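You operate a simulated robot arm through the tools that you are given. There is no shell and no other tool. Be economical: measure what you need, move in short steps, check, and stop when the job is done.

You run a simulated two-armed robot. Do the job below in one go: nothing can be reset, and whatever is moved stays where it is left.

Task
Pick up the clear jug from the top of the service bench with one hand, pass it to the other hand and put it on the top of the side bench. Set down upright: clear jug.

Only the result counts: the job must be done as asked and must still hold three seconds after the hand-in. Knocking over, shifting, dropping, spilling or breaking anything else fails it.

Robot
Two 7-joint arms with two-finger parallel grippers on one trunk, on a base that drives. Base frame: it is fixed to the floor where the robot stands at the start and does not move with it; the origin is under the middle of the robot, x ahead of it, y to its left, z up; the surface under the hand at the start is at about z = 880. Units: mm, degrees, N and s.
The left shoulder is at the start at [50, 168, 1132], the right one opposite. With the tool pointing down near the work surface each hand reaches from about 220 to 660 mm from the robot's upright axis, wherever it stands, measured 20 degrees to its own side. Places, roughly: top of the side bench [600, -1300, 900]. Payload 1.57 kg a hand.
The tool frame of a hand sits at the grasp point between the pads (the TCP): z along the fingers, y along the line on which they close. The tips reach 30 mm beyond it. The gripper opens to 80 mm. The fingers are 17 mm wide and 12 mm thick; the gripper's body (40 by 82 mm) begins 80 mm behind the TCP.
Orientation is that of the tool frame in the base frame, as [roll, pitch, yaw] about the fixed x, y, z axes, in that order (R = Rz(yaw) Ry(pitch) Rx(roll)). With the fingers straight down and closing along the base's y, the tool's x points along the base's -x, its y along +y and its z along -z.

Tools
- The arms move only by the tool drive_tool. It takes "left_increments", "right_increments" or both (then of equal length, played together; a hand with none holds still); each is a list of rows, each an object of numbers (a shift or turn left out is 0, a gripper value left out holds the last): "tx", "ty", "tz": the shift along the tool's x, y, z in mm; "rx", "ry", "rz": the turn, a rotation vector about the tool's x, y, z in degrees; "jaw": the finger opening in mm, from 0 to 80. In form: [{"tx": .., "ty": .., "tz": .., "rx": .., "ry": .., "rz": .., "jaw": ..}, ...]. A call has 1 to 10 rows; each row shifts and turns the commanded pose from where the row before left it, along the tool's axes as they then stand. Each row takes 0.2 s and may step no farther than 50 mm and 8.6 degrees from the row before; otherwise, or with a gripper value out of range, the whole call is refused. A pose out of reach is approached as far as the arm can. The call stops where the force on the tool passes 40 N (or 10 N more than at its start, if that is more) or the arm is blocked; 0.2 s more then pass. Each finger travels about 45 mm/s and halts on what it meets, pressing with about 41 N; the grip force reading is that of the motor and also rises with nothing between the fingers. The clock runs only during rows and for 0.2 s after the last one: add rows that do not move to give the fingers time. The reply holds the time, the measured pose of the TCP, the force on the tool along the base axes, the opening and the grip force, in the units named above and with some noise, with the torque about the TCP (base axes, N m) and any sound that the robot's microphone picked up.
- Cameras (640 x 400 px; columns grow to the right, rows downward): "scene" is now at [131.7, -13.2, 1349.4]; the picture's right is [-0.14, -0.99, 0.00], its down [-0.56, 0.08, -0.83] and it looks along [0.82, -0.12, -0.56] (base axes); focal length 252 px, centre (320, 200). "left" rides on the left gripper at [72, 7, -122] in its tool frame; the picture's right is [-0.09, 1.00, 0.00], its down [-0.84, -0.08, -0.54] and it looks along [-0.54, -0.05, 0.84] (tool axes); focal length 238 px, centre (320, 200). "right" rides on the right gripper at [72, -7, -122] in its tool frame; the picture's right is [0.09, 1.00, 0.00], its down [-0.84, 0.08, -0.54] and it looks along [-0.54, 0.05, 0.84] (tool axes); focal length 238 px, centre (320, 200). There is no depth. A picture from a camera that has moved, and an enlarged one, comes with that camera's place and axes in the base frame and with its lens. The place of the scene camera against the robot may be out by one fixed shift of up to 12 mm in any direction.
- grab_frame(camera): a new picture of that camera. It takes no simulated time.
- lift_body(by): slides the trunk up (or, below 0, down) by that many mm; the arms and the scene camera ride with it, the base frame stays. It gives what a move gives, with no picture.
- roll_base(legs): drives the robot by 1 to 6 legs, each [ahead, left, turn to the left] in mm, mm and degrees, along the robot's own axes; the way and the turn of a leg run together, so that a leg with both is an arc; at most 1500 mm and 180 degrees a leg. The arms and the cameras ride along, it lands a little off, and it stops where it bumps. It gives what a move gives.
- head_to(pan, tilt): turns the head with the scene camera to pan (to the left, within 80 degrees either way) and tilt (down, from -29 to 69), counted from straight ahead of the robot. It gives what a move gives.
- enlarge(camera, box): a new picture of the part [left, top, right, bottom] of that camera's present view, enlarged. It takes no simulated time.
- sign_off(): hands the job in; it is judged then, once.

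Work in short steps. Places have to be worked out from the pictures, the camera data and where the tool is seen: move nearer, look again, correct. Check each grasp and each placing, and mend what went wrong. You have 120 turns and 88 pictures in all, those below and enlarged ones among them. Open the grippers and draw the arms clear of the work before you hand the job in, unless the task says otherwise; then end with one line.

The tools are called after "Emit:" by a JSON object that holds its "fn" and its "kwargs". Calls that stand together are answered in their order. drive_tool: Moves the arms, as the interface text tells. Its arguments: {"type":"object","properties":{"left_increments":{"type":"array","items":{"type":"object","properties":{"tx":{"type":"number"},"ty":{"type":"number"},"tz":{"type":"number"},"rx":{"type":"number"},"ry":{"type":"number"},"rz":{"type":"number"},"jaw":{"type":"number"}}}},"right_increments":{"type":"array","items":{"type":"object","properties":{"tx":{"type":"number"},"ty":{"type":"number"},"tz":{"type":"number"},"rx":{"type":"number"},"ry":{"type":"number"},"rz":{"type":"number"},"jaw":{"type":"number"}}}}},"required":[]} The other tools are called the same way: lift_body (by) slides the trunk up or down; roll_base (legs) drives the base; head_to (pan, tilt) turns the head that bears the scene camera; grab_frame (camera) takes a picture; enlarge (camera, box) takes an enlarged picture of a part of a camera's view; sign_off () hands the job in.

At the start:

```text
t: 0.0
left_position: [435.5, 188.5, 1155.9]
left_tool_rot: [-179.9, -0.2, 179.9]
left_force: [0.4, -0.5, -0.5]
left_ft_torque: [-0.03, -0.04, 0.0]
left_width: 79.9
left_grip_force: 0.1
right_position: [394.6, -186.6, 1210.9]
right_tool_rot: [179.9, 0.0, 179.9]
right_force: [0.1, 0.4, 0.1]
right_ft_torque: [0.04, 0.01, 0.01]
right_width: 79.9
right_grip_force: 0.1
trunk travel left (down, up): [-300.0, 143.0]
robot x, y, heading: [2.0, 0.1, 0.0]
head pan, tilt: [-8.1, 34.4]
```

scene: 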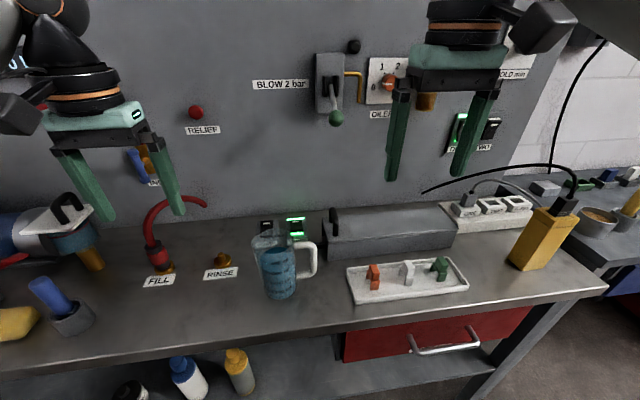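
right: 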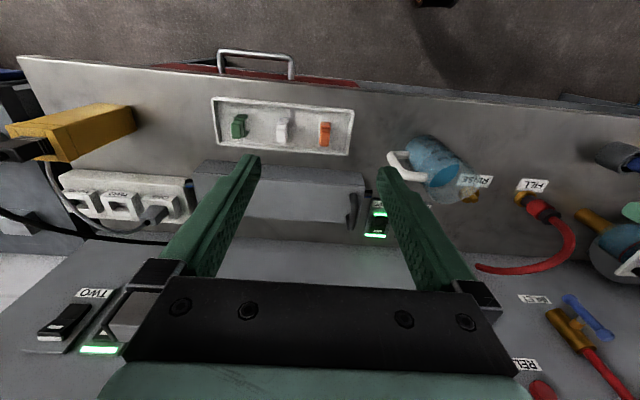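
left: 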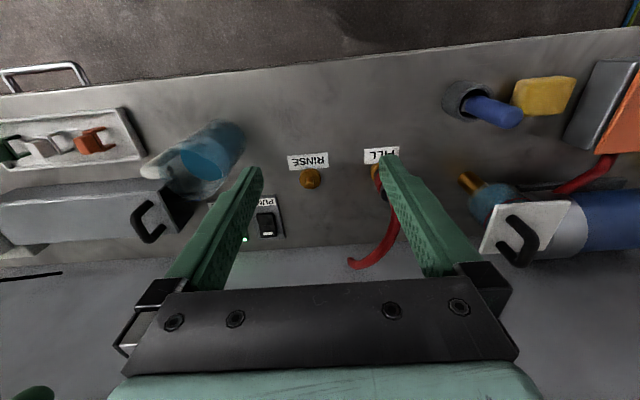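

The jug stands around [500, 25], with its handle toward -y. I'll enlarge to measure it.

Emit:
{"fn": "enlarge", "kwargs": {"camera": "scene", "box": [220, 200, 380, 310]}}

Emit:
{"fn": "enlarge", "kwargs": {"camera": "left", "box": [120, 90, 280, 220]}}

Emit:
{"fn": "enlarge", "kwargs": {"camera": "right", "box": [360, 110, 520, 220]}}

```text
3.64 times, centred on (300, 255) of scene
camera zoom: at [131.7, -13.2, 1349.4], right [-0.14, -0.99, 0.0], down [-0.56, 0.08, -0.83], along [0.82, -0.12, -0.56], focal length 916 px, centre (393, 0)
```

zoom: 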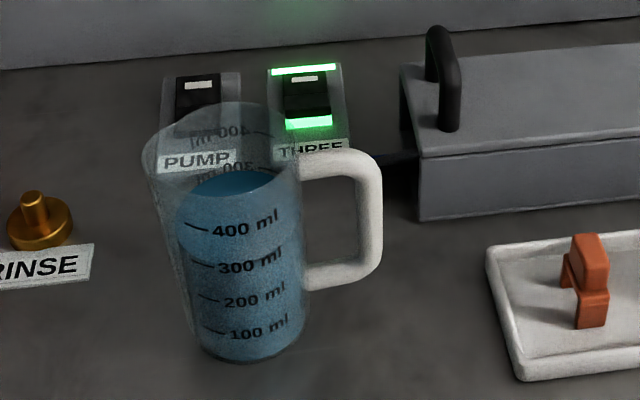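

```text
3.08 times, centred on (200, 155) of left
camera zoom: at [362.9, 195.5, 1278.2], right [0.09, 1.0, 0.0], down [0.84, -0.08, 0.54], along [0.54, -0.05, -0.84], focal length 733 px, centre (689, 338)
```

zoom: 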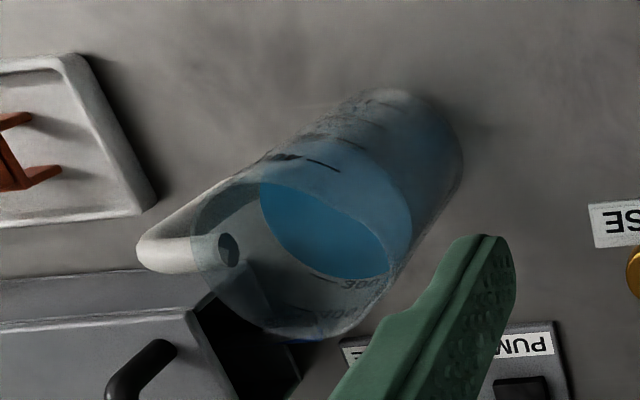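

```text
3.64 times, centred on (440, 165) of right
camera zoom: at [323.6, -194.3, 1332.7], right [-0.09, 1.0, 0.0], down [0.84, 0.08, 0.54], along [0.54, 0.05, -0.84], focal length 867 px, centre (-116, 327)
```

zoom: 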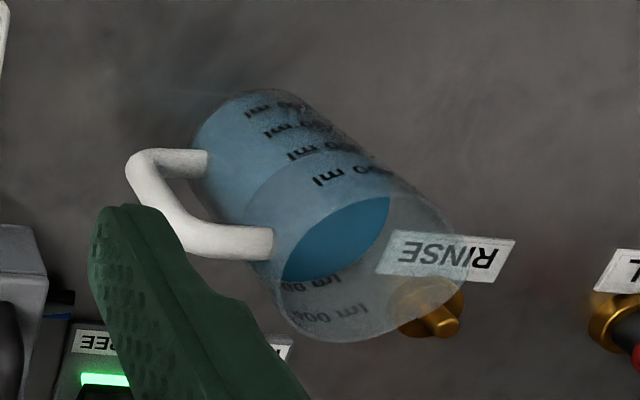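

Triangulation from the three pictures puts the rim centre near [480, 23, 1017], with a diameter close to the jaw limit. I'll enlarge tighter for size and handle geometry.

Emit:
{"fn": "enlarge", "kwargs": {"camera": "scene", "box": [245, 220, 325, 305]}}

Emit:
{"fn": "enlarge", "kwargs": {"camera": "right", "box": [380, 125, 490, 205]}}

```text
4.71 times, centred on (285, 262) of scene
camera zoom: at [131.7, -13.2, 1349.4], right [-0.14, -0.99, 0.0], down [-0.56, 0.08, -0.83], along [0.82, -0.12, -0.56], focal length 1185 px, centre (485, -94)
```

zoom: 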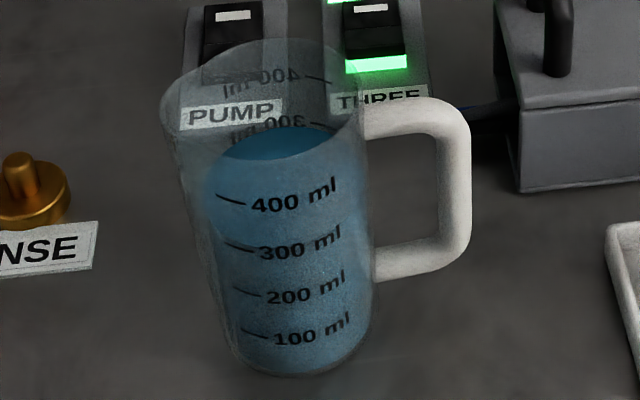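

```text
5.00 times, centred on (435, 165) of right
camera zoom: at [323.6, -194.3, 1332.7], right [-0.09, 1.0, 0.0], down [0.84, 0.08, 0.54], along [0.54, 0.05, -0.84], focal length 1192 px, centre (-255, 375)
```

zoom: 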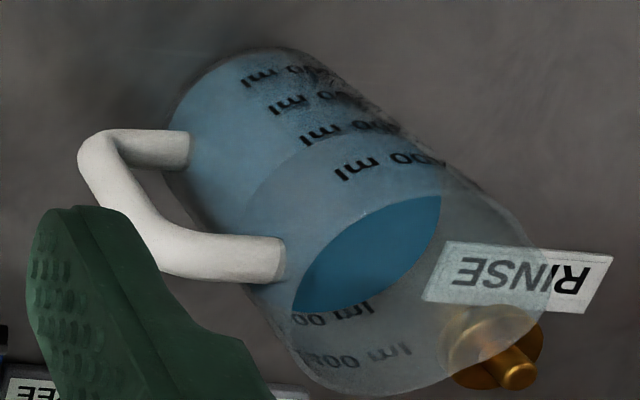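

Handle is about 14 mm thick, pointing along -y; its vertical bar is near [480, -47], z 920–1000. I'll grip that bar from above with the right hand (closing along x, camera away from the jug), and later the left hand pinches the opposite wall. First turn the right hand.

Emit:
{"fn": "drive_tool", "kwargs": {"right_increments": [{"rz": -8.5, "jaw": 50}, {"rz": -8.5}, {"rz": -8.5}, {"rz": -8.5}, {"rz": -8.5}, {"rz": -8.5}, {"rz": -8.5}, {"rz": -8.5}, {"rz": -8.5}, {"rz": -8.5}]}}

```text
t: 2.2
left_position: [435.0, 189.5, 1155.1]
left_tool_rot: [-179.9, -0.1, 179.9]
left_force: [0.3, 0.6, 0.6]
left_ft_torque: [-0.02, 0.01, 0.01]
left_width: 80.1
left_grip_force: 0.0
right_position: [296.2, -116.4, 1155.9]
right_tool_rot: [-179.9, 0.1, -95.1]
right_force: [-0.4, 0.7, 0.0]
right_ft_torque: [0.01, -0.01, 0.03]
right_width: 49.9
right_grip_force: 0.1
right hand out of reach, approached as far as the arm can: row 6, 7, 8, 9, 10
trunk travel left (down, up): [-300.0, 143.0]
robot x, y, heading: [0.4, 0.9, 0.0]
head pan, tilt: [-8.1, 34.4]
```

Orientation was reached but the position was pulled in. I'll finish the yaw and move toward the handle, above the jug.

Emit:
{"fn": "drive_tool", "kwargs": {"right_increments": [{"rz": -5}, {"tx": -14, "ty": -37, "tz": 10}, {"tx": -14, "ty": -37, "tz": 10}]}}

```text
t: 3.0
left_position: [434.0, 189.4, 1155.4]
left_tool_rot: [-179.9, -0.1, 179.9]
left_force: [-0.3, 0.0, -1.5]
left_ft_torque: [-0.01, -0.01, 0.01]
left_width: 79.8
left_grip_force: 0.2
right_position: [310.6, -64.4, 1118.4]
right_tool_rot: [-179.9, 0.1, -90.2]
right_force: [-1.0, -0.7, -0.7]
right_ft_torque: [-0.03, -0.02, 0.02]
right_width: 50.1
right_grip_force: 0.0
right hand out of reach, approached as far as the arm can: row 1, 2, 3
trunk travel left (down, up): [-300.0, 143.0]
robot x, y, heading: [1.5, -0.6, -0.1]
head pan, tilt: [-8.1, 34.4]
```

Reach is limited at this height; I'll raise the trunk so the hands work lower relative to the shoulders.

Emit:
{"fn": "lift_body", "kwargs": {"by": 140}}

Emit:
{"fn": "drive_tool", "kwargs": {"right_increments": [{"tz": 40}, {"tz": 40}, {"ty": -40, "tz": 25}, {"ty": -40, "tz": 20}]}}

```text
t: 4.7
left_position: [435.0, 188.6, 1294.8]
left_tool_rot: [-179.9, 0.0, 179.8]
left_force: [0.1, 0.1, 0.5]
left_ft_torque: [-0.03, 0.0, 0.0]
left_width: 80.0
left_grip_force: 0.0
right_position: [309.4, -65.5, 1257.4]
right_tool_rot: [-179.9, 0.0, -90.2]
right_force: [-0.9, 0.0, -0.3]
right_ft_torque: [0.01, 0.0, 0.0]
right_width: 49.8
right_grip_force: 0.2
trunk travel left (down, up): [-440.0, 3.0]
robot x, y, heading: [-1.0, -1.2, -0.1]
head pan, tilt: [-8.1, 34.4]
```

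```text
t: 5.7
left_position: [434.2, 188.9, 1295.5]
left_tool_rot: [-179.9, 0.0, 179.8]
left_force: [-0.1, 0.7, 0.5]
left_ft_torque: [0.0, 0.0, -0.01]
left_width: 80.1
left_grip_force: 0.1
right_position: [317.9, -64.0, 1172.5]
right_tool_rot: [-179.9, 0.1, -90.2]
right_force: [-0.3, 0.2, 0.2]
right_ft_torque: [0.0, -0.01, -0.02]
right_width: 50.1
right_grip_force: 0.0
right hand out of reach, approached as far as the arm can: row 3, 4
trunk travel left (down, up): [-440.0, 3.0]
robot x, y, heading: [3.2, 0.6, -0.1]
head pan, tilt: [-8.1, 34.4]
```

The right wrist limits this yaw when the handle lies straight ahead; shifting the robot about 160 mm to the right makes the needed wrist turn smaller. Drive sideways.

Emit:
{"fn": "roll_base", "kwargs": {"legs": [[0, -160, 0]]}}

Emit:
{"fn": "grab_frame", "kwargs": {"camera": "scene"}}

```text
t: 7.7
left_position: [434.6, 27.3, 1296.0]
left_tool_rot: [-180.0, -0.1, 180.0]
left_force: [0.5, -0.1, -0.7]
left_ft_torque: [0.01, 0.0, 0.0]
left_width: 79.9
left_grip_force: 0.0
right_position: [319.2, -227.5, 1172.6]
right_tool_rot: [-179.9, 0.2, -90.3]
right_force: [-0.5, 0.4, 0.1]
right_ft_torque: [0.04, -0.03, 0.01]
right_width: 49.9
right_grip_force: 0.0
trunk travel left (down, up): [-440.0, 3.0]
robot x, y, heading: [-3.0, -162.1, 0.1]
head pan, tilt: [-8.1, 34.4]
```

```text
79 pictures are left
camera scene: at [131.7, -175.1, 1489.4], right [-0.14, -0.99, 0.0], down [-0.56, 0.08, -0.83], along [0.82, -0.12, -0.56], focal length 252 px, centre (320, 200)
```

scene: 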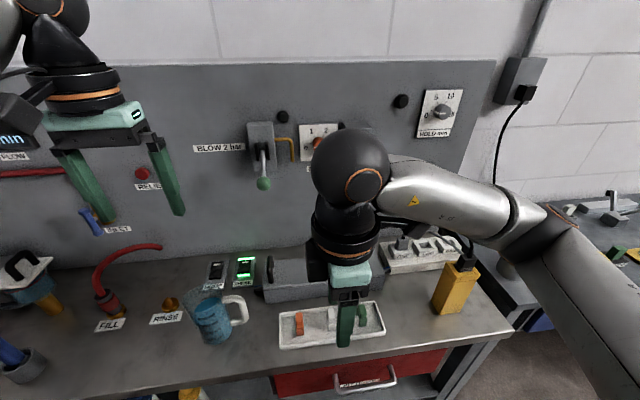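

Move the left hand out of the way (+y) while bringing the right hand above the handle.

Emit:
{"fn": "drive_tool", "kwargs": {"left_increments": [{"ty": 35}, {"ty": 35}, {"ty": 35}, {"ty": 35}, {}, {}], "right_increments": [{"tx": -10, "ty": -27, "tz": 12}, {"tx": -34, "ty": -27, "tz": 12}, {"tx": -34, "ty": -27, "tz": 12}, {"tx": -34, "ty": -27, "tz": 12}, {"tx": -34, "ty": -27, "tz": 12}, {"tx": -34, "ty": -26, "tz": 12}]}}

Emit:
{"fn": "grab_frame", "kwargs": {"camera": "right"}}

Emit:
{"fn": "grab_frame", "kwargs": {"camera": "scene"}}

```text
t: 9.1
left_position: [435.0, 166.2, 1296.1]
left_tool_rot: [-180.0, 0.0, 179.9]
left_force: [-0.5, 0.2, 0.9]
left_ft_torque: [-0.01, -0.02, 0.0]
left_width: 79.7
left_grip_force: 0.0
right_position: [326.6, -201.7, 1179.3]
right_tool_rot: [-179.9, 0.1, -90.6]
right_force: [0.0, -0.1, 0.0]
right_ft_torque: [-0.01, 0.03, -0.02]
right_width: 50.0
right_grip_force: 0.1
right hand out of reach, approached as far as the arm can: row 1, 2, 3, 4, 5, 6
trunk travel left (down, up): [-440.0, 3.0]
robot x, y, heading: [1.7, -163.6, -0.0]
head pan, tilt: [-8.1, 34.4]
```

```text
78 pictures are left
camera right: at [333.2, -274.1, 1301.9], right [-1.0, -0.08, 0.0], down [-0.07, 0.84, 0.54], along [-0.04, 0.54, -0.84], focal length 238 px, centre (320, 200)
```

right: 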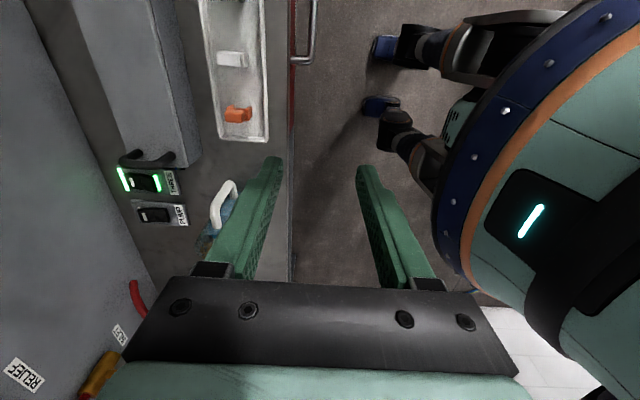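

```text
77 pictures are left
camera scene: at [131.7, -174.6, 1489.4], right [-0.14, -0.99, 0.0], down [-0.56, 0.08, -0.83], along [0.82, -0.12, -0.56], focal length 252 px, centre (320, 200)
```

scene: 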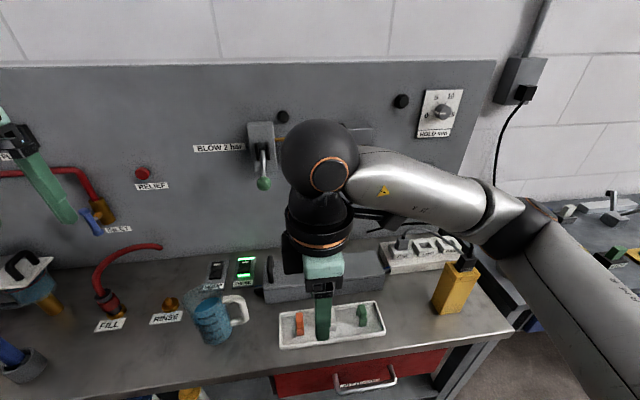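

IK is stuck in this arm posture. I'll turn back to the neutral yaw, go above the handle, and only then turn.

Emit:
{"fn": "drive_tool", "kwargs": {"right_increments": [{"rz": 8.5}, {"rz": 8.5}, {"rz": 8.5}, {"rz": 8.5}, {"rz": 8.5}, {"rz": 8.5}, {"rz": 8.5}, {"rz": 8.5}, {"rz": 8.5}, {"rz": 8.5}]}}

Emit:
{"fn": "drive_tool", "kwargs": {"right_increments": [{"tx": -28, "ty": 28, "tz": 0}, {"tx": -28, "ty": 28, "tz": 0}, {"tx": -28, "ty": 28, "tz": 0}, {"tx": -28, "ty": 28, "tz": 0}, {"tx": -28, "ty": 28, "tz": 0}]}}

```text
t: 11.3
left_position: [435.3, 165.6, 1296.3]
left_tool_rot: [-179.9, -0.1, 179.9]
left_force: [0.2, -0.1, -0.5]
left_ft_torque: [0.0, 0.0, -0.04]
left_width: 79.7
left_grip_force: 0.1
right_position: [325.7, -202.5, 1181.0]
right_tool_rot: [179.9, 0.2, -175.5]
right_force: [-0.1, 0.4, 0.1]
right_ft_torque: [-0.01, -0.02, 0.0]
right_width: 50.2
right_grip_force: 0.2
trunk travel left (down, up): [-440.0, 3.0]
robot x, y, heading: [-0.2, -160.2, 0.1]
head pan, tilt: [-8.1, 34.4]
```

```text
t: 12.5
left_position: [434.1, 167.2, 1296.4]
left_tool_rot: [-179.9, -0.1, -180.0]
left_force: [0.1, 0.7, 0.1]
left_ft_torque: [-0.03, -0.01, -0.01]
left_width: 79.9
left_grip_force: 0.0
right_position: [456.1, -49.3, 1180.7]
right_tool_rot: [180.0, 0.3, -175.2]
right_force: [0.0, -0.1, 0.1]
right_ft_torque: [0.0, -0.02, 0.01]
right_width: 49.9
right_grip_force: 0.0
trunk travel left (down, up): [-440.0, 3.0]
robot x, y, heading: [1.2, -158.7, -0.3]
head pan, tilt: [-8.1, 34.4]
```

Tracks fine at neutral yaw. Now turn in place gradually while lowering to about z 1100.

Emit:
{"fn": "drive_tool", "kwargs": {"right_increments": [{"tx": -24, "tz": 20}, {"tz": 30}, {"tz": 30}, {"rz": -8.5}, {"rz": -8.5}, {"rz": -8.5}, {"rz": -8.5}, {"rz": -8.5}]}}

Emit:
{"fn": "drive_tool", "kwargs": {"right_increments": [{"rz": -8.5}, {"rz": -8.5}, {"rz": -8.5}, {"rz": -8.5}, {"rz": -8.5}]}}

```text
t: 14.3
left_position: [435.5, 165.6, 1296.6]
left_tool_rot: [-179.9, -0.1, 179.9]
left_force: [0.1, -0.5, 0.4]
left_ft_torque: [-0.02, -0.02, 0.01]
left_width: 79.7
left_grip_force: 0.1
right_position: [478.9, -49.2, 1101.6]
right_tool_rot: [-180.0, 0.1, -132.7]
right_force: [0.0, -0.4, -0.2]
right_ft_torque: [0.03, -0.05, 0.01]
right_width: 50.0
right_grip_force: 0.0
trunk travel left (down, up): [-440.0, 3.0]
robot x, y, heading: [-1.5, -162.9, -0.1]
head pan, tilt: [-8.1, 34.4]
```

```text
t: 15.5
left_position: [434.8, 165.1, 1295.9]
left_tool_rot: [-179.9, 0.0, 179.9]
left_force: [0.1, 0.4, 0.4]
left_ft_torque: [0.0, -0.01, 0.01]
left_width: 79.8
left_grip_force: 0.2
right_position: [479.5, -50.5, 1101.2]
right_tool_rot: [-180.0, 0.0, -127.3]
right_force: [-0.4, 0.4, 0.8]
right_ft_torque: [-0.02, 0.0, 0.01]
right_width: 50.1
right_grip_force: 0.0
right hand out of reach, approached as far as the arm can: row 2, 3, 4, 5
trunk travel left (down, up): [-440.0, 3.0]
robot x, y, heading: [3.2, -158.2, 0.0]
head pan, tilt: [-8.1, 34.4]
```

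Outward yaw tops out near 53° from neutral. If the robot itself turns ~50° left, only ~40° wrist turn is needed. I'll raise the right hand, relax the wrist to 40°, then turn the base in place.

Emit:
{"fn": "drive_tool", "kwargs": {"right_increments": [{"tz": -40, "rz": 6.5}, {"tz": -40, "rz": 6.5}, {"tz": -30}]}}

Emit:
{"fn": "roll_base", "kwargs": {"legs": [[-31, -101, 0], [0, 0, 50]]}}

Emit:
{"fn": "head_to", "kwargs": {"pan": -15, "tilt": 45}}

Emit:
{"fn": "grab_frame", "kwargs": {"camera": "scene"}}

```text
t: 16.3
left_position: [433.7, 166.3, 1296.7]
left_tool_rot: [-179.9, 0.0, -179.9]
left_force: [-0.7, -0.1, 0.2]
left_ft_torque: [-0.01, 0.0, 0.0]
left_width: 80.3
left_grip_force: 0.0
right_position: [478.5, -51.7, 1212.3]
right_tool_rot: [-180.0, 0.1, -140.2]
right_force: [-0.4, 0.4, 0.1]
right_ft_torque: [0.02, -0.02, 0.01]
right_width: 50.0
right_grip_force: 0.1
trunk travel left (down, up): [-440.0, 3.0]
robot x, y, heading: [0.1, -162.1, -0.0]
head pan, tilt: [-8.1, 34.4]
```

```text
t: 20.1
left_position: [-8.2, 281.8, 1295.7]
left_tool_rot: [-179.8, -0.2, -129.6]
left_force: [0.1, -0.1, -0.6]
left_ft_torque: [-0.02, -0.01, 0.0]
left_width: 80.1
left_grip_force: 0.1
right_position: [188.0, 177.2, 1212.6]
right_tool_rot: [180.0, 0.1, -89.7]
right_force: [0.2, -0.4, -0.2]
right_ft_torque: [0.03, 0.0, -0.03]
right_width: 50.0
right_grip_force: 0.0
trunk travel left (down, up): [-440.0, 3.0]
robot x, y, heading: [-30.1, -262.1, 50.4]
head pan, tilt: [-8.1, 34.4]
```

```text
t: 20.9
left_position: [-7.5, 282.7, 1295.9]
left_tool_rot: [-179.9, -0.1, -129.6]
left_force: [-0.1, 0.6, -0.5]
left_ft_torque: [0.01, -0.04, -0.01]
left_width: 80.1
left_grip_force: 0.2
right_position: [187.8, 177.6, 1213.7]
right_tool_rot: [180.0, 0.1, -89.8]
right_force: [-0.1, -0.3, -0.3]
right_ft_torque: [-0.01, 0.01, -0.02]
right_width: 49.9
right_grip_force: 0.1
trunk travel left (down, up): [-440.0, 3.0]
robot x, y, heading: [-33.2, -266.4, 50.5]
head pan, tilt: [-15.0, 45.0]
```

```text
76 pictures are left
camera scene: at [64.3, -184.6, 1473.7], right [0.58, -0.81, 0.0], down [-0.58, -0.41, -0.71], along [0.58, 0.41, -0.71], focal length 252 px, centre (320, 200)
```

scene: 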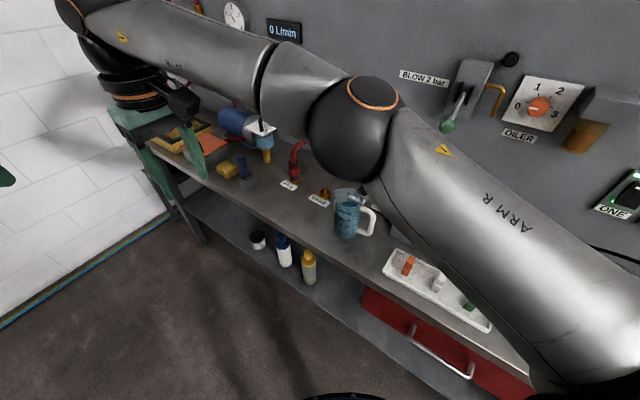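

No bump. Now the remaining shift to about [57, -249], then bring the right hand above the handle (it's at z 1212, well clear).

Emit:
{"fn": "roll_base", "kwargs": {"legs": [[70, -59, 0]]}}

```text
t: 22.1
left_position: [83.7, 298.5, 1296.5]
left_tool_rot: [-179.9, -0.2, -129.6]
left_force: [0.0, 0.7, -0.8]
left_ft_torque: [0.01, 0.01, 0.01]
left_width: 80.0
left_grip_force: 0.2
right_position: [277.1, 193.8, 1213.6]
right_tool_rot: [-180.0, 0.1, -89.7]
right_force: [0.4, 0.0, 0.4]
right_ft_torque: [-0.01, 0.05, 0.02]
right_width: 49.8
right_grip_force: 0.0
trunk travel left (down, up): [-440.0, 3.0]
robot x, y, heading: [58.7, -246.3, 50.3]
head pan, tilt: [-15.0, 45.0]
```

Move the right hand to above [480, -47] and look through its camera and the scene camera.

Emit:
{"fn": "drive_tool", "kwargs": {"right_increments": [{"tx": 34.4, "ty": -29}, {"tx": 34.4, "ty": -29}, {"tx": 34.4, "ty": -29}, {"tx": 34.4, "ty": -29}, {"tx": 34.4, "ty": -29}, {"tx": 34.4, "ty": -29}, {"tx": 34.4, "ty": -29}, {"tz": 35}, {"tz": 35}, {"tz": 30}]}}

Emit:
{"fn": "grab_frame", "kwargs": {"camera": "right"}}

Emit:
{"fn": "grab_frame", "kwargs": {"camera": "scene"}}

```text
t: 24.2
left_position: [81.8, 298.0, 1296.1]
left_tool_rot: [-179.9, -0.2, -129.5]
left_force: [-0.2, -0.1, -0.1]
left_ft_torque: [0.03, 0.0, -0.02]
left_width: 80.0
left_grip_force: 0.1
right_position: [478.9, -45.2, 1114.1]
right_tool_rot: [179.9, 0.1, -89.7]
right_force: [0.0, 0.6, 0.0]
right_ft_torque: [-0.02, -0.01, -0.04]
right_width: 49.9
right_grip_force: 0.2
trunk travel left (down, up): [-440.0, 3.0]
robot x, y, heading: [55.8, -247.1, 50.4]
head pan, tilt: [-15.0, 45.0]
```

```text
75 pictures are left
camera right: at [487.5, -118.6, 1236.0], right [-1.0, -0.1, 0.0], down [-0.08, 0.83, 0.54], along [-0.05, 0.54, -0.84], focal length 238 px, centre (320, 200)
```

right: 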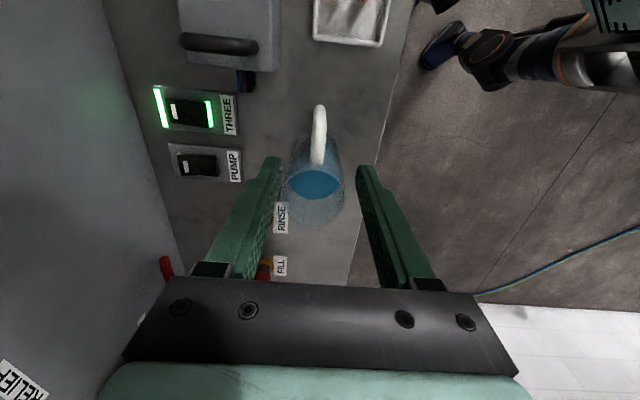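

```text
74 pictures are left
camera scene: at [153.1, -168.3, 1473.7], right [0.58, -0.81, 0.0], down [-0.58, -0.41, -0.71], along [0.58, 0.41, -0.71], focal length 252 px, centre (320, 200)
```

scene: 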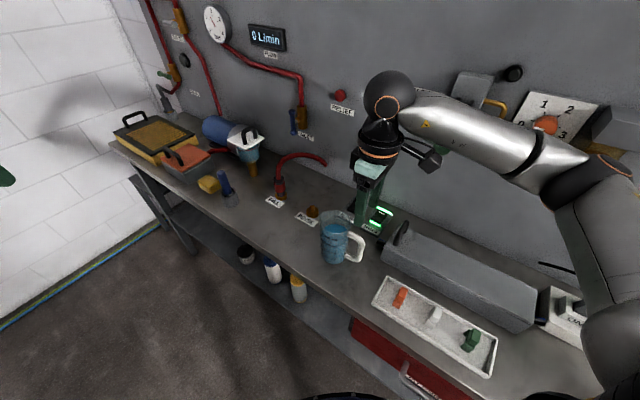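

The hand is over the handle. Enlarge to get the handle line and rim precisely.

Emit:
{"fn": "enlarge", "kwargs": {"camera": "right", "box": [260, 90, 380, 240]}}

Emit:
{"fn": "enlarge", "kwargs": {"camera": "scene", "box": [300, 190, 390, 280]}}

```text
2.67 times, centred on (320, 165) of right
camera zoom: at [487.5, -118.6, 1236.0], right [-1.0, -0.1, 0.0], down [-0.08, 0.83, 0.54], along [-0.05, 0.54, -0.84], focal length 636 px, centre (320, 293)
```

zoom: 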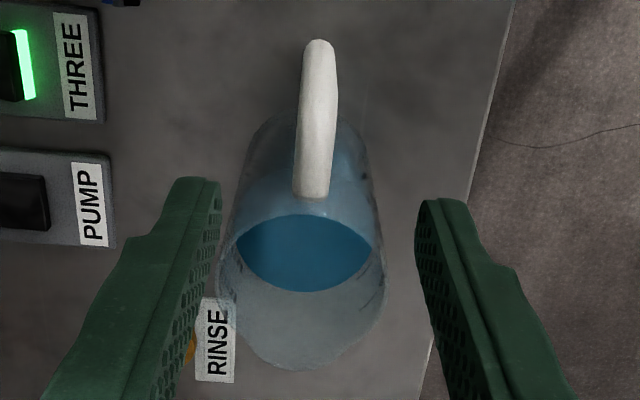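

```text
4.44 times, centred on (345, 235) of scene
camera zoom: at [153.1, -168.3, 1473.7], right [0.58, -0.81, 0.0], down [-0.58, -0.41, -0.71], along [0.58, 0.41, -0.71], focal length 1119 px, centre (209, 44)
```

zoom: 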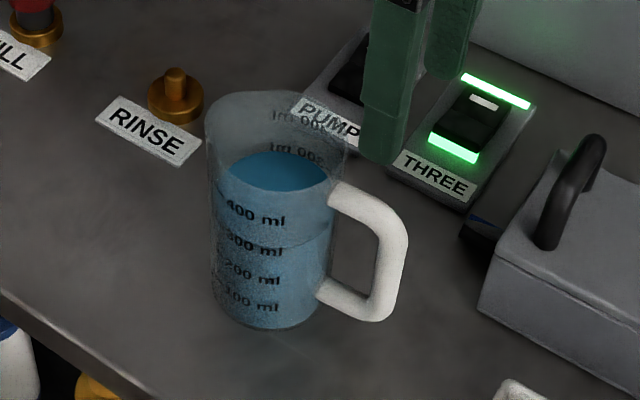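

The jug body is about 70 mm across (the extra toward +y is a spout); vertical handle bar at about [483, -48]. Shift slightly and descend with the fingers straddling the bar.

Emit:
{"fn": "drive_tool", "kwargs": {"right_increments": [{"tx": 3, "ty": -3.5, "tz": 30}, {"tz": 35}, {"tz": 30}, {"tz": 20}]}}

Emit:
{"fn": "grab_frame", "kwargs": {"camera": "right"}}

Emit:
{"fn": "enlarge", "kwargs": {"camera": "scene", "box": [300, 180, 400, 280]}}

```text
t: 25.2
left_position: [81.5, 298.4, 1296.0]
left_tool_rot: [-180.0, -0.1, -129.6]
left_force: [0.5, 0.5, 0.3]
left_ft_torque: [0.01, 0.03, -0.01]
left_width: 80.0
left_grip_force: 0.1
right_position: [483.4, -49.6, 996.3]
right_tool_rot: [-179.9, 0.1, -89.7]
right_force: [0.1, -0.6, 0.5]
right_ft_torque: [0.0, -0.01, -0.01]
right_width: 50.0
right_grip_force: 0.1
trunk travel left (down, up): [-440.0, 3.0]
robot x, y, heading: [52.6, -246.3, 50.6]
head pan, tilt: [-15.0, 45.0]
```

```text
71 pictures are left
camera right: at [491.1, -122.6, 1119.6], right [-1.0, -0.1, 0.0], down [-0.08, 0.83, 0.54], along [-0.05, 0.54, -0.84], focal length 238 px, centre (320, 200)
```

right: 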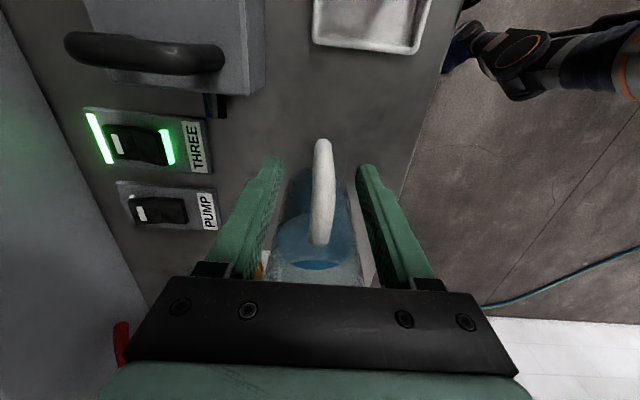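

```text
4.00 times, centred on (350, 230) of scene
camera zoom: at [153.0, -168.5, 1473.7], right [0.58, -0.81, 0.0], down [-0.58, -0.41, -0.71], along [0.58, 0.41, -0.71], focal length 1007 px, centre (200, 80)
```

zoom: 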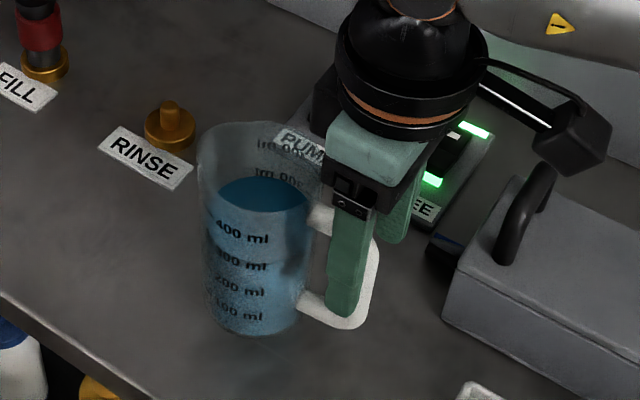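

Bar is centred between the fingers. Descend to z ≈ 957 and close.

Emit:
{"fn": "drive_tool", "kwargs": {"right_increments": [{"tx": -2, "tz": 20}, {"tz": 19}]}}

Emit:
{"fn": "grab_frame", "kwargs": {"camera": "right"}}

Emit:
{"fn": "enlarge", "kwargs": {"camera": "scene", "box": [300, 180, 400, 280]}}

```text
t: 25.9
left_position: [81.5, 298.2, 1295.5]
left_tool_rot: [-179.9, -0.1, -129.6]
left_force: [0.5, -0.1, 0.9]
left_ft_torque: [-0.01, -0.01, -0.02]
left_width: 80.0
left_grip_force: 0.1
right_position: [485.2, -47.6, 958.3]
right_tool_rot: [179.9, 0.3, -89.7]
right_force: [0.2, -0.3, -0.1]
right_ft_torque: [-0.02, -0.02, 0.0]
right_width: 50.0
right_grip_force: 0.1
trunk travel left (down, up): [-440.0, 3.0]
robot x, y, heading: [58.9, -244.9, 50.7]
head pan, tilt: [-15.0, 45.0]
```

```text
69 pictures are left
camera right: at [492.4, -120.8, 1081.2], right [-1.0, -0.1, 0.0], down [-0.08, 0.83, 0.54], along [-0.05, 0.54, -0.84], focal length 238 px, centre (320, 200)
```

right: 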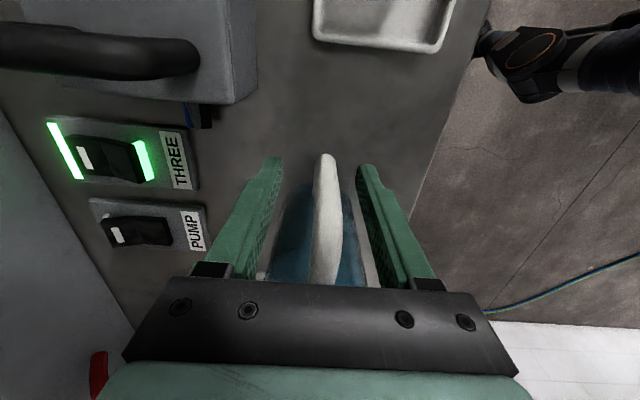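

```text
4.00 times, centred on (350, 230) of scene
camera zoom: at [152.9, -168.5, 1473.7], right [0.58, -0.81, 0.0], down [-0.58, -0.41, -0.71], along [0.58, 0.41, -0.71], focal length 1007 px, centre (200, 80)
```

zoom: 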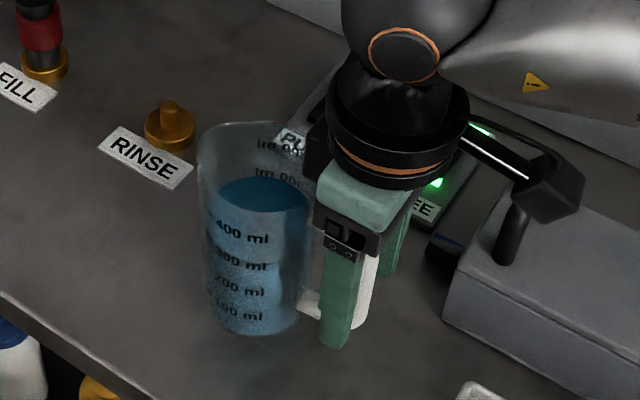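

Handle sits ~3 mm toward -x of the finger midpoint; correct and close gently in steps.

Emit:
{"fn": "drive_tool", "kwargs": {"right_increments": [{"ty": 3}, {"jaw": 36}, {"jaw": 28}, {"jaw": 23}]}}

Emit:
{"fn": "enlarge", "kwargs": {"camera": "right", "box": [220, 120, 420, 290]}}

```text
t: 26.9
left_position: [82.0, 298.0, 1295.7]
left_tool_rot: [-179.9, -0.1, -129.7]
left_force: [-1.4, 0.9, 0.3]
left_ft_torque: [0.0, 0.02, 0.0]
left_width: 80.1
left_grip_force: 0.0
right_position: [480.6, -47.4, 960.6]
right_tool_rot: [-180.0, 0.2, -89.7]
right_force: [-0.2, -1.3, -0.5]
right_ft_torque: [0.04, -0.02, 0.0]
right_width: 23.0
right_grip_force: 0.1
trunk travel left (down, up): [-440.0, 3.0]
robot x, y, heading: [55.4, -245.6, 50.6]
head pan, tilt: [-15.0, 45.0]
```

```text
2.35 times, centred on (320, 205) of right
camera zoom: at [489.4, -120.1, 1081.6], right [-1.0, -0.1, 0.0], down [-0.08, 0.83, 0.54], along [-0.05, 0.54, -0.84], focal length 561 px, centre (320, 188)
```

zoom: 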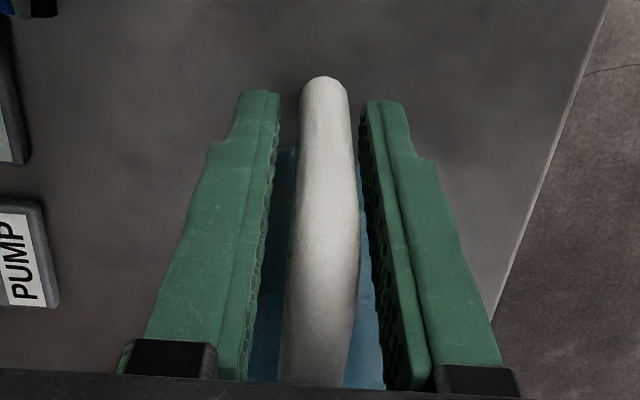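

Well centred. Close fully and let the grip settle.

Emit:
{"fn": "drive_tool", "kwargs": {"right_increments": [{"ty": 1}, {"jaw": 18}, {"jaw": 14}, {"jaw": 8}, {"jaw": 0}, {}, {}]}}

Emit:
{"fn": "enlarge", "kwargs": {"camera": "right", "box": [220, 120, 420, 290]}}

```text
t: 28.4
left_position: [80.6, 297.3, 1296.9]
left_tool_rot: [-179.9, -0.1, -129.6]
left_force: [0.3, -0.7, 0.8]
left_ft_torque: [0.01, -0.02, -0.01]
left_width: 79.7
left_grip_force: 0.0
right_position: [480.8, -47.0, 958.2]
right_tool_rot: [-180.0, 0.1, -89.8]
right_force: [0.1, -1.2, -0.3]
right_ft_torque: [0.0, 0.08, 0.0]
right_width: 14.7
right_grip_force: 31.2
trunk travel left (down, up): [-440.0, 3.0]
robot x, y, heading: [58.9, -244.4, 50.6]
head pan, tilt: [-15.0, 45.0]
```

```text
2.35 times, centred on (320, 205) of right
camera zoom: at [488.5, -120.0, 1081.3], right [-1.0, -0.1, 0.0], down [-0.08, 0.83, 0.54], along [-0.05, 0.54, -0.84], focal length 561 px, centre (320, 188)
```

zoom: 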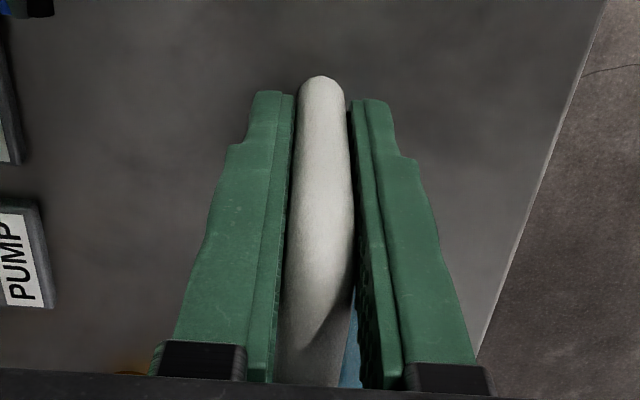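

Gripped at 14.7 mm. Lift 20 mm slowly and check tilt.

Emit:
{"fn": "drive_tool", "kwargs": {"right_increments": [{"tz": -4}, {"tz": -4}, {"tz": -4}, {"tz": -4}, {"tz": -4}, {}, {}]}}

Emit:
{"fn": "enlarge", "kwargs": {"camera": "scene", "box": [300, 180, 400, 280]}}

```text
t: 30.1
left_position: [81.1, 298.9, 1297.0]
left_tool_rot: [-179.8, -0.2, -129.6]
left_force: [0.7, -0.6, 1.0]
left_ft_torque: [0.01, 0.04, 0.02]
left_width: 79.7
left_grip_force: 0.1
right_position: [480.7, -46.9, 979.9]
right_tool_rot: [-180.0, 0.2, -89.7]
right_force: [0.0, 0.3, -3.3]
right_ft_torque: [-0.13, 0.0, -0.03]
right_width: 15.0
right_grip_force: 30.8
trunk travel left (down, up): [-440.0, 3.0]
robot x, y, heading: [58.2, -244.3, 50.7]
head pan, tilt: [-15.0, 45.0]
```

```text
4.00 times, centred on (350, 230) of scene
camera zoom: at [153.1, -168.4, 1473.6], right [0.58, -0.81, 0.0], down [-0.58, -0.41, -0.71], along [0.58, 0.41, -0.71], focal length 1007 px, centre (200, 80)
```

zoom: 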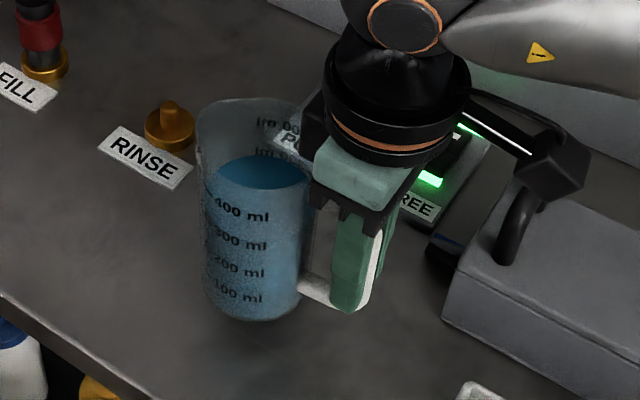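

Jug is lifted upright (≈3.3 N). Raise another 50 mm and bring it slightly toward the robot's left for the handover, slowly.

Emit:
{"fn": "drive_tool", "kwargs": {"right_increments": [{"tz": -3, "tx": -2, "ty": 2}, {"tz": -5, "tx": -4, "ty": 4.8}, {"tz": -5, "tx": -4, "ty": 4.8}, {"tz": -6, "tx": -4, "ty": 5}, {"tz": -6, "tx": -4, "ty": 5}, {"tz": -6, "tx": -4, "ty": 5}, {"tz": -6, "tx": -4, "ty": 5}, {"tz": -6, "tx": -4, "ty": 5}, {"tz": -5, "tx": -4, "ty": 5}, {"tz": -2, "tx": -4, "ty": 4}]}}

Emit:
{"fn": "drive_tool", "kwargs": {"left_increments": [{"rz": 5, "tx": -35}, {"rz": 5, "tx": -35}, {"rz": 5, "tx": -35}, {"tx": -35}, {"tx": -35}]}}

Emit:
{"fn": "grab_frame", "kwargs": {"camera": "scene"}}

Emit:
{"fn": "grab_frame", "kwargs": {"camera": "left"}}

```text
t: 32.2
left_position: [80.6, 297.1, 1295.6]
left_tool_rot: [-179.8, -0.1, -129.6]
left_force: [0.0, -0.4, -0.2]
left_ft_torque: [0.02, -0.01, -0.01]
left_width: 80.1
left_grip_force: 0.1
right_position: [435.8, -8.5, 1027.8]
right_tool_rot: [-180.0, 0.2, -89.6]
right_force: [-0.5, 0.1, -3.2]
right_ft_torque: [-0.17, 0.01, -0.02]
right_width: 15.0
right_grip_force: 31.0
trunk travel left (down, up): [-440.0, 3.0]
robot x, y, heading: [55.7, -245.3, 50.6]
head pan, tilt: [-15.0, 45.0]
```

```text
t: 33.5
left_position: [193.2, 391.4, 1291.5]
left_tool_rot: [-179.7, 0.1, -144.5]
left_force: [-1.3, -0.2, -0.2]
left_ft_torque: [-0.01, -0.04, 0.01]
left_width: 79.8
left_grip_force: 0.0
left hand out of reach, approached as far as the arm can: row 5
right_position: [433.0, -7.3, 1029.3]
right_tool_rot: [-179.9, 0.0, -89.6]
right_force: [0.7, 0.6, -2.9]
right_ft_torque: [-0.13, -0.02, 0.0]
right_width: 15.0
right_grip_force: 30.4
trunk travel left (down, up): [-440.0, 3.0]
robot x, y, heading: [57.7, -243.1, 50.6]
head pan, tilt: [-15.0, 45.0]
```

```text
64 pictures are left
camera scene: at [150.8, -166.9, 1473.7], right [0.58, -0.81, 0.0], down [-0.57, -0.41, -0.71], along [0.58, 0.41, -0.71], focal length 252 px, centre (320, 200)
```

scene: 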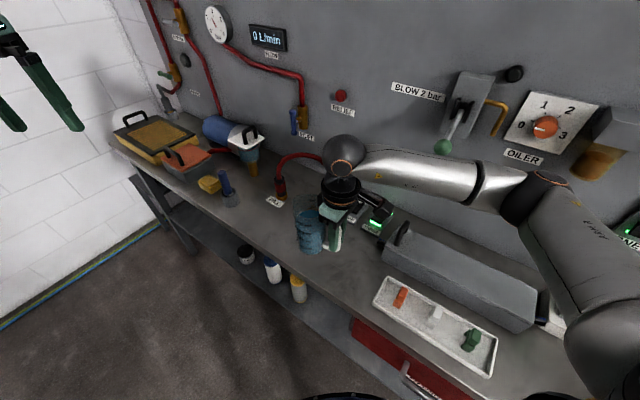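

```text
63 pictures are left
camera left: at [130.0, 355.8, 1413.9], right [-0.5, 0.86, 0.0], down [0.73, 0.42, 0.54], along [0.47, 0.27, -0.84], focal length 238 px, centre (320, 200)
```

left: 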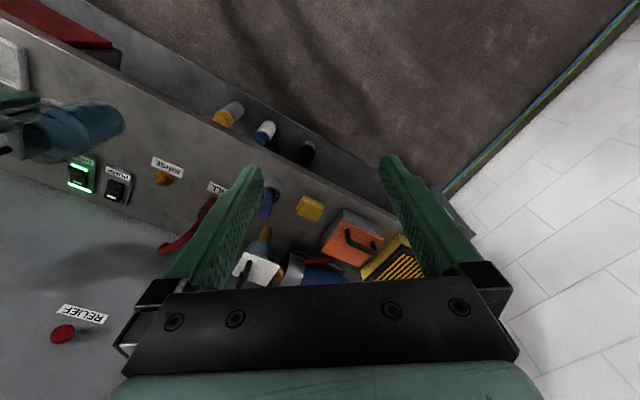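

Left hand must travel inward along its closing axis (~376 mm). Move most of the way with the jaw narrowed to 34 mm and look.

Emit:
{"fn": "drive_tool", "kwargs": {"left_increments": [{"ty": -37, "tz": 5, "jaw": 34}, {"ty": -37, "tz": 10}, {"ty": -37, "tz": 10}, {"ty": -37, "tz": 10}, {"ty": -37, "tz": 10}, {"ty": -37, "tz": 10}, {"ty": -37, "tz": 10}]}}

Emit:
{"fn": "grab_frame", "kwargs": {"camera": "scene"}}

Emit:
{"fn": "grab_frame", "kwargs": {"camera": "left"}}

```text
t: 35.0
left_position: [345.5, 179.2, 1228.2]
left_tool_rot: [-179.9, 0.0, -144.6]
left_force: [0.8, -0.3, 0.9]
left_ft_torque: [0.01, 0.0, 0.02]
left_width: 34.2
left_grip_force: 0.1
right_position: [434.8, -8.9, 1028.0]
right_tool_rot: [-179.9, 0.1, -89.8]
right_force: [0.3, 0.4, -3.0]
right_ft_torque: [-0.17, 0.01, -0.01]
right_width: 14.9
right_grip_force: 31.1
trunk travel left (down, up): [-440.0, 3.0]
robot x, y, heading: [58.5, -243.1, 50.6]
head pan, tilt: [-15.0, 45.0]
```

```text
62 pictures are left
camera scene: at [153.9, -169.0, 1473.6], right [0.58, -0.81, 0.0], down [-0.58, -0.41, -0.71], along [0.58, 0.41, -0.71], focal length 252 px, centre (320, 200)
```

scene: 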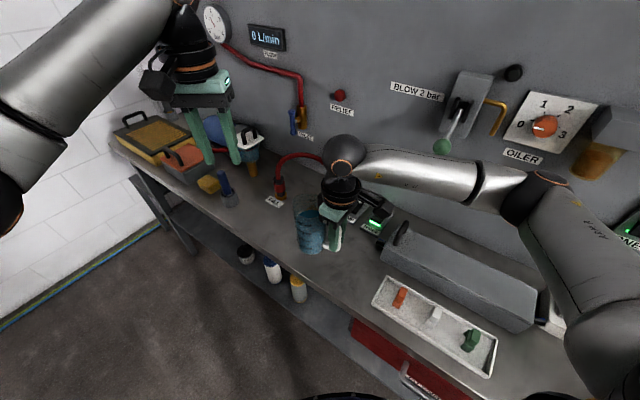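

```text
61 pictures are left
camera left: at [283.2, 143.5, 1350.8], right [-0.5, 0.86, 0.0], down [0.73, 0.42, 0.54], along [0.47, 0.27, -0.84], focal length 238 px, centre (320, 200)
```

left: 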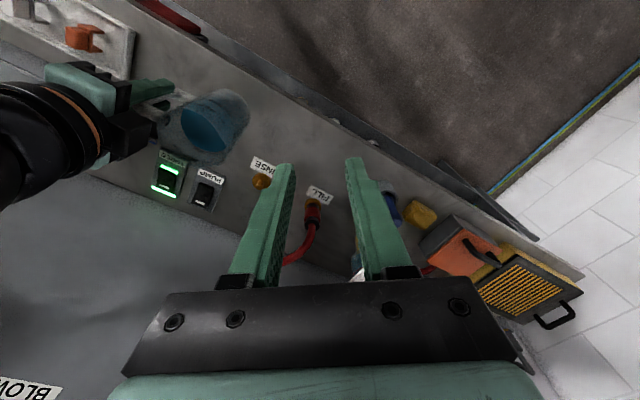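

Zoom into the jug from the left camera to locate the rim.

Emit:
{"fn": "enlarge", "kwargs": {"camera": "left", "box": [130, 70, 270, 180]}}

```text
3.64 times, centred on (200, 125) of left
camera zoom: at [283.2, 143.5, 1350.8], right [-0.5, 0.86, 0.0], down [0.73, 0.42, 0.54], along [0.47, 0.27, -0.84], focal length 867 px, centre (756, 473)
```

zoom: 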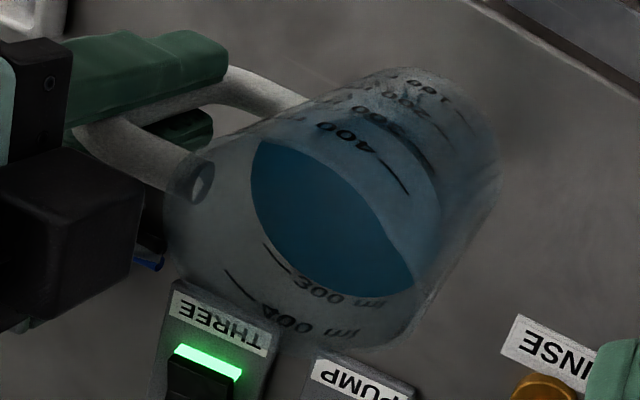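

Rim centre ≈ [433, 60], z 1088. Continue inward at z ≈ 1180 and re-check before descending.

Emit:
{"fn": "drive_tool", "kwargs": {"left_increments": [{"ty": -28, "tx": -1, "tz": 12}, {"ty": -28, "tx": -1, "tz": 12}, {"ty": -28, "tx": -0.7, "tz": 12}, {"ty": -28, "tz": 10}]}}

Emit:
{"fn": "grab_frame", "kwargs": {"camera": "left"}}

Emit:
{"fn": "enlarge", "kwargs": {"camera": "scene", "box": [240, 100, 420, 270]}}

```text
t: 36.0
left_position: [414.2, 88.9, 1180.0]
left_tool_rot: [-179.9, 0.0, -144.5]
left_force: [-0.4, 0.5, -0.2]
left_ft_torque: [-0.02, 0.04, 0.02]
left_width: 33.9
left_grip_force: 0.0
right_position: [436.1, -9.3, 1028.7]
right_tool_rot: [180.0, 0.1, -89.6]
right_force: [0.2, -0.8, -2.0]
right_ft_torque: [-0.16, -0.02, 0.02]
right_width: 15.0
right_grip_force: 30.7
trunk travel left (down, up): [-440.0, 3.0]
robot x, y, heading: [57.6, -242.4, 50.7]
head pan, tilt: [-15.0, 45.0]
```

```text
59 pictures are left
camera left: at [350.9, 52.8, 1303.2], right [-0.5, 0.86, 0.0], down [0.73, 0.42, 0.54], along [0.47, 0.27, -0.84], focal length 238 px, centre (320, 200)
```

left: 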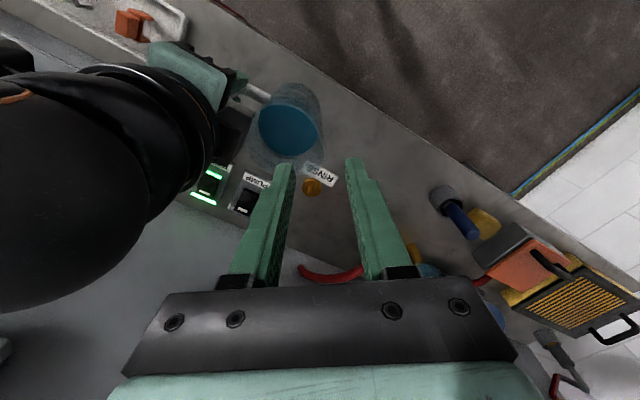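

```text
2.35 times, centred on (330, 185) of scene
camera zoom: at [153.5, -168.9, 1473.6], right [0.58, -0.81, 0.0], down [-0.58, -0.41, -0.71], along [0.58, 0.41, -0.71], focal length 593 px, centre (296, 235)
```

zoom: 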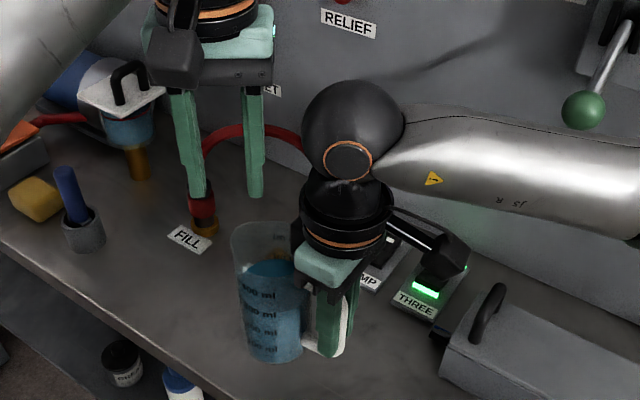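

Clearances to the right wrist look fine. Zoom to align the left fingers with the wall.

Emit:
{"fn": "enlarge", "kwargs": {"camera": "left", "box": [220, 70, 400, 230]}}

```text
2.50 times, centred on (310, 150) of left
camera zoom: at [350.9, 52.8, 1303.2], right [-0.5, 0.86, 0.0], down [0.73, 0.42, 0.54], along [0.47, 0.27, -0.84], focal length 596 px, centre (345, 325)
```

zoom: 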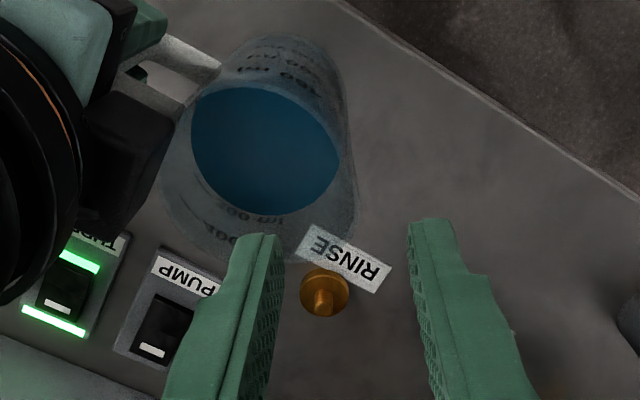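

Rim radius ≈ 34, wall point lies midway between the fingers. Shift 6 mm away from the spout and descend to just above the rim.

Emit:
{"fn": "drive_tool", "kwargs": {"left_increments": [{"tx": 6, "tz": 15}, {"tz": 20}, {"tz": 20}]}}

Emit:
{"fn": "enlarge", "kwargs": {"camera": "left", "box": [220, 70, 400, 230]}}

Emit:
{"fn": "enlarge", "kwargs": {"camera": "scene", "box": [240, 100, 420, 270]}}

```text
t: 36.9
left_position: [406.6, 84.9, 1126.2]
left_tool_rot: [-179.8, 0.0, -144.6]
left_force: [-0.5, 0.1, -0.1]
left_ft_torque: [-0.01, 0.02, 0.0]
left_width: 33.8
left_grip_force: 0.1
right_position: [435.3, -8.0, 1029.7]
right_tool_rot: [180.0, 0.1, -89.8]
right_force: [-0.2, 0.4, -3.0]
right_ft_torque: [-0.14, 0.05, -0.01]
right_width: 14.9
right_grip_force: 31.1
trunk travel left (down, up): [-440.0, 3.0]
robot x, y, heading: [54.8, -249.0, 50.5]
head pan, tilt: [-15.0, 45.0]
```

```text
2.50 times, centred on (310, 150) of left
camera zoom: at [343.9, 49.5, 1249.0], right [-0.5, 0.86, 0.0], down [0.73, 0.42, 0.54], along [0.47, 0.27, -0.84], focal length 596 px, centre (345, 325)
```

zoom: 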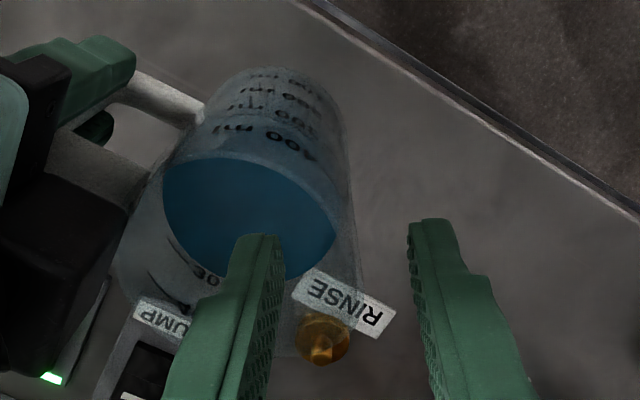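

```text
2.35 times, centred on (330, 185) of scene
camera zoom: at [153.1, -168.2, 1473.6], right [0.58, -0.81, 0.0], down [-0.58, -0.41, -0.71], along [0.58, 0.41, -0.71], focal length 593 px, centre (296, 235)
```

zoom: 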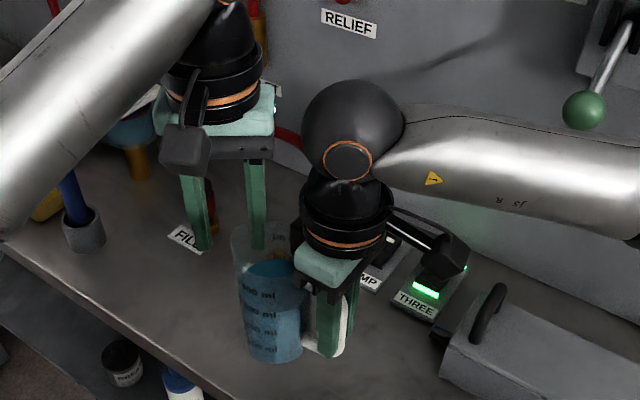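

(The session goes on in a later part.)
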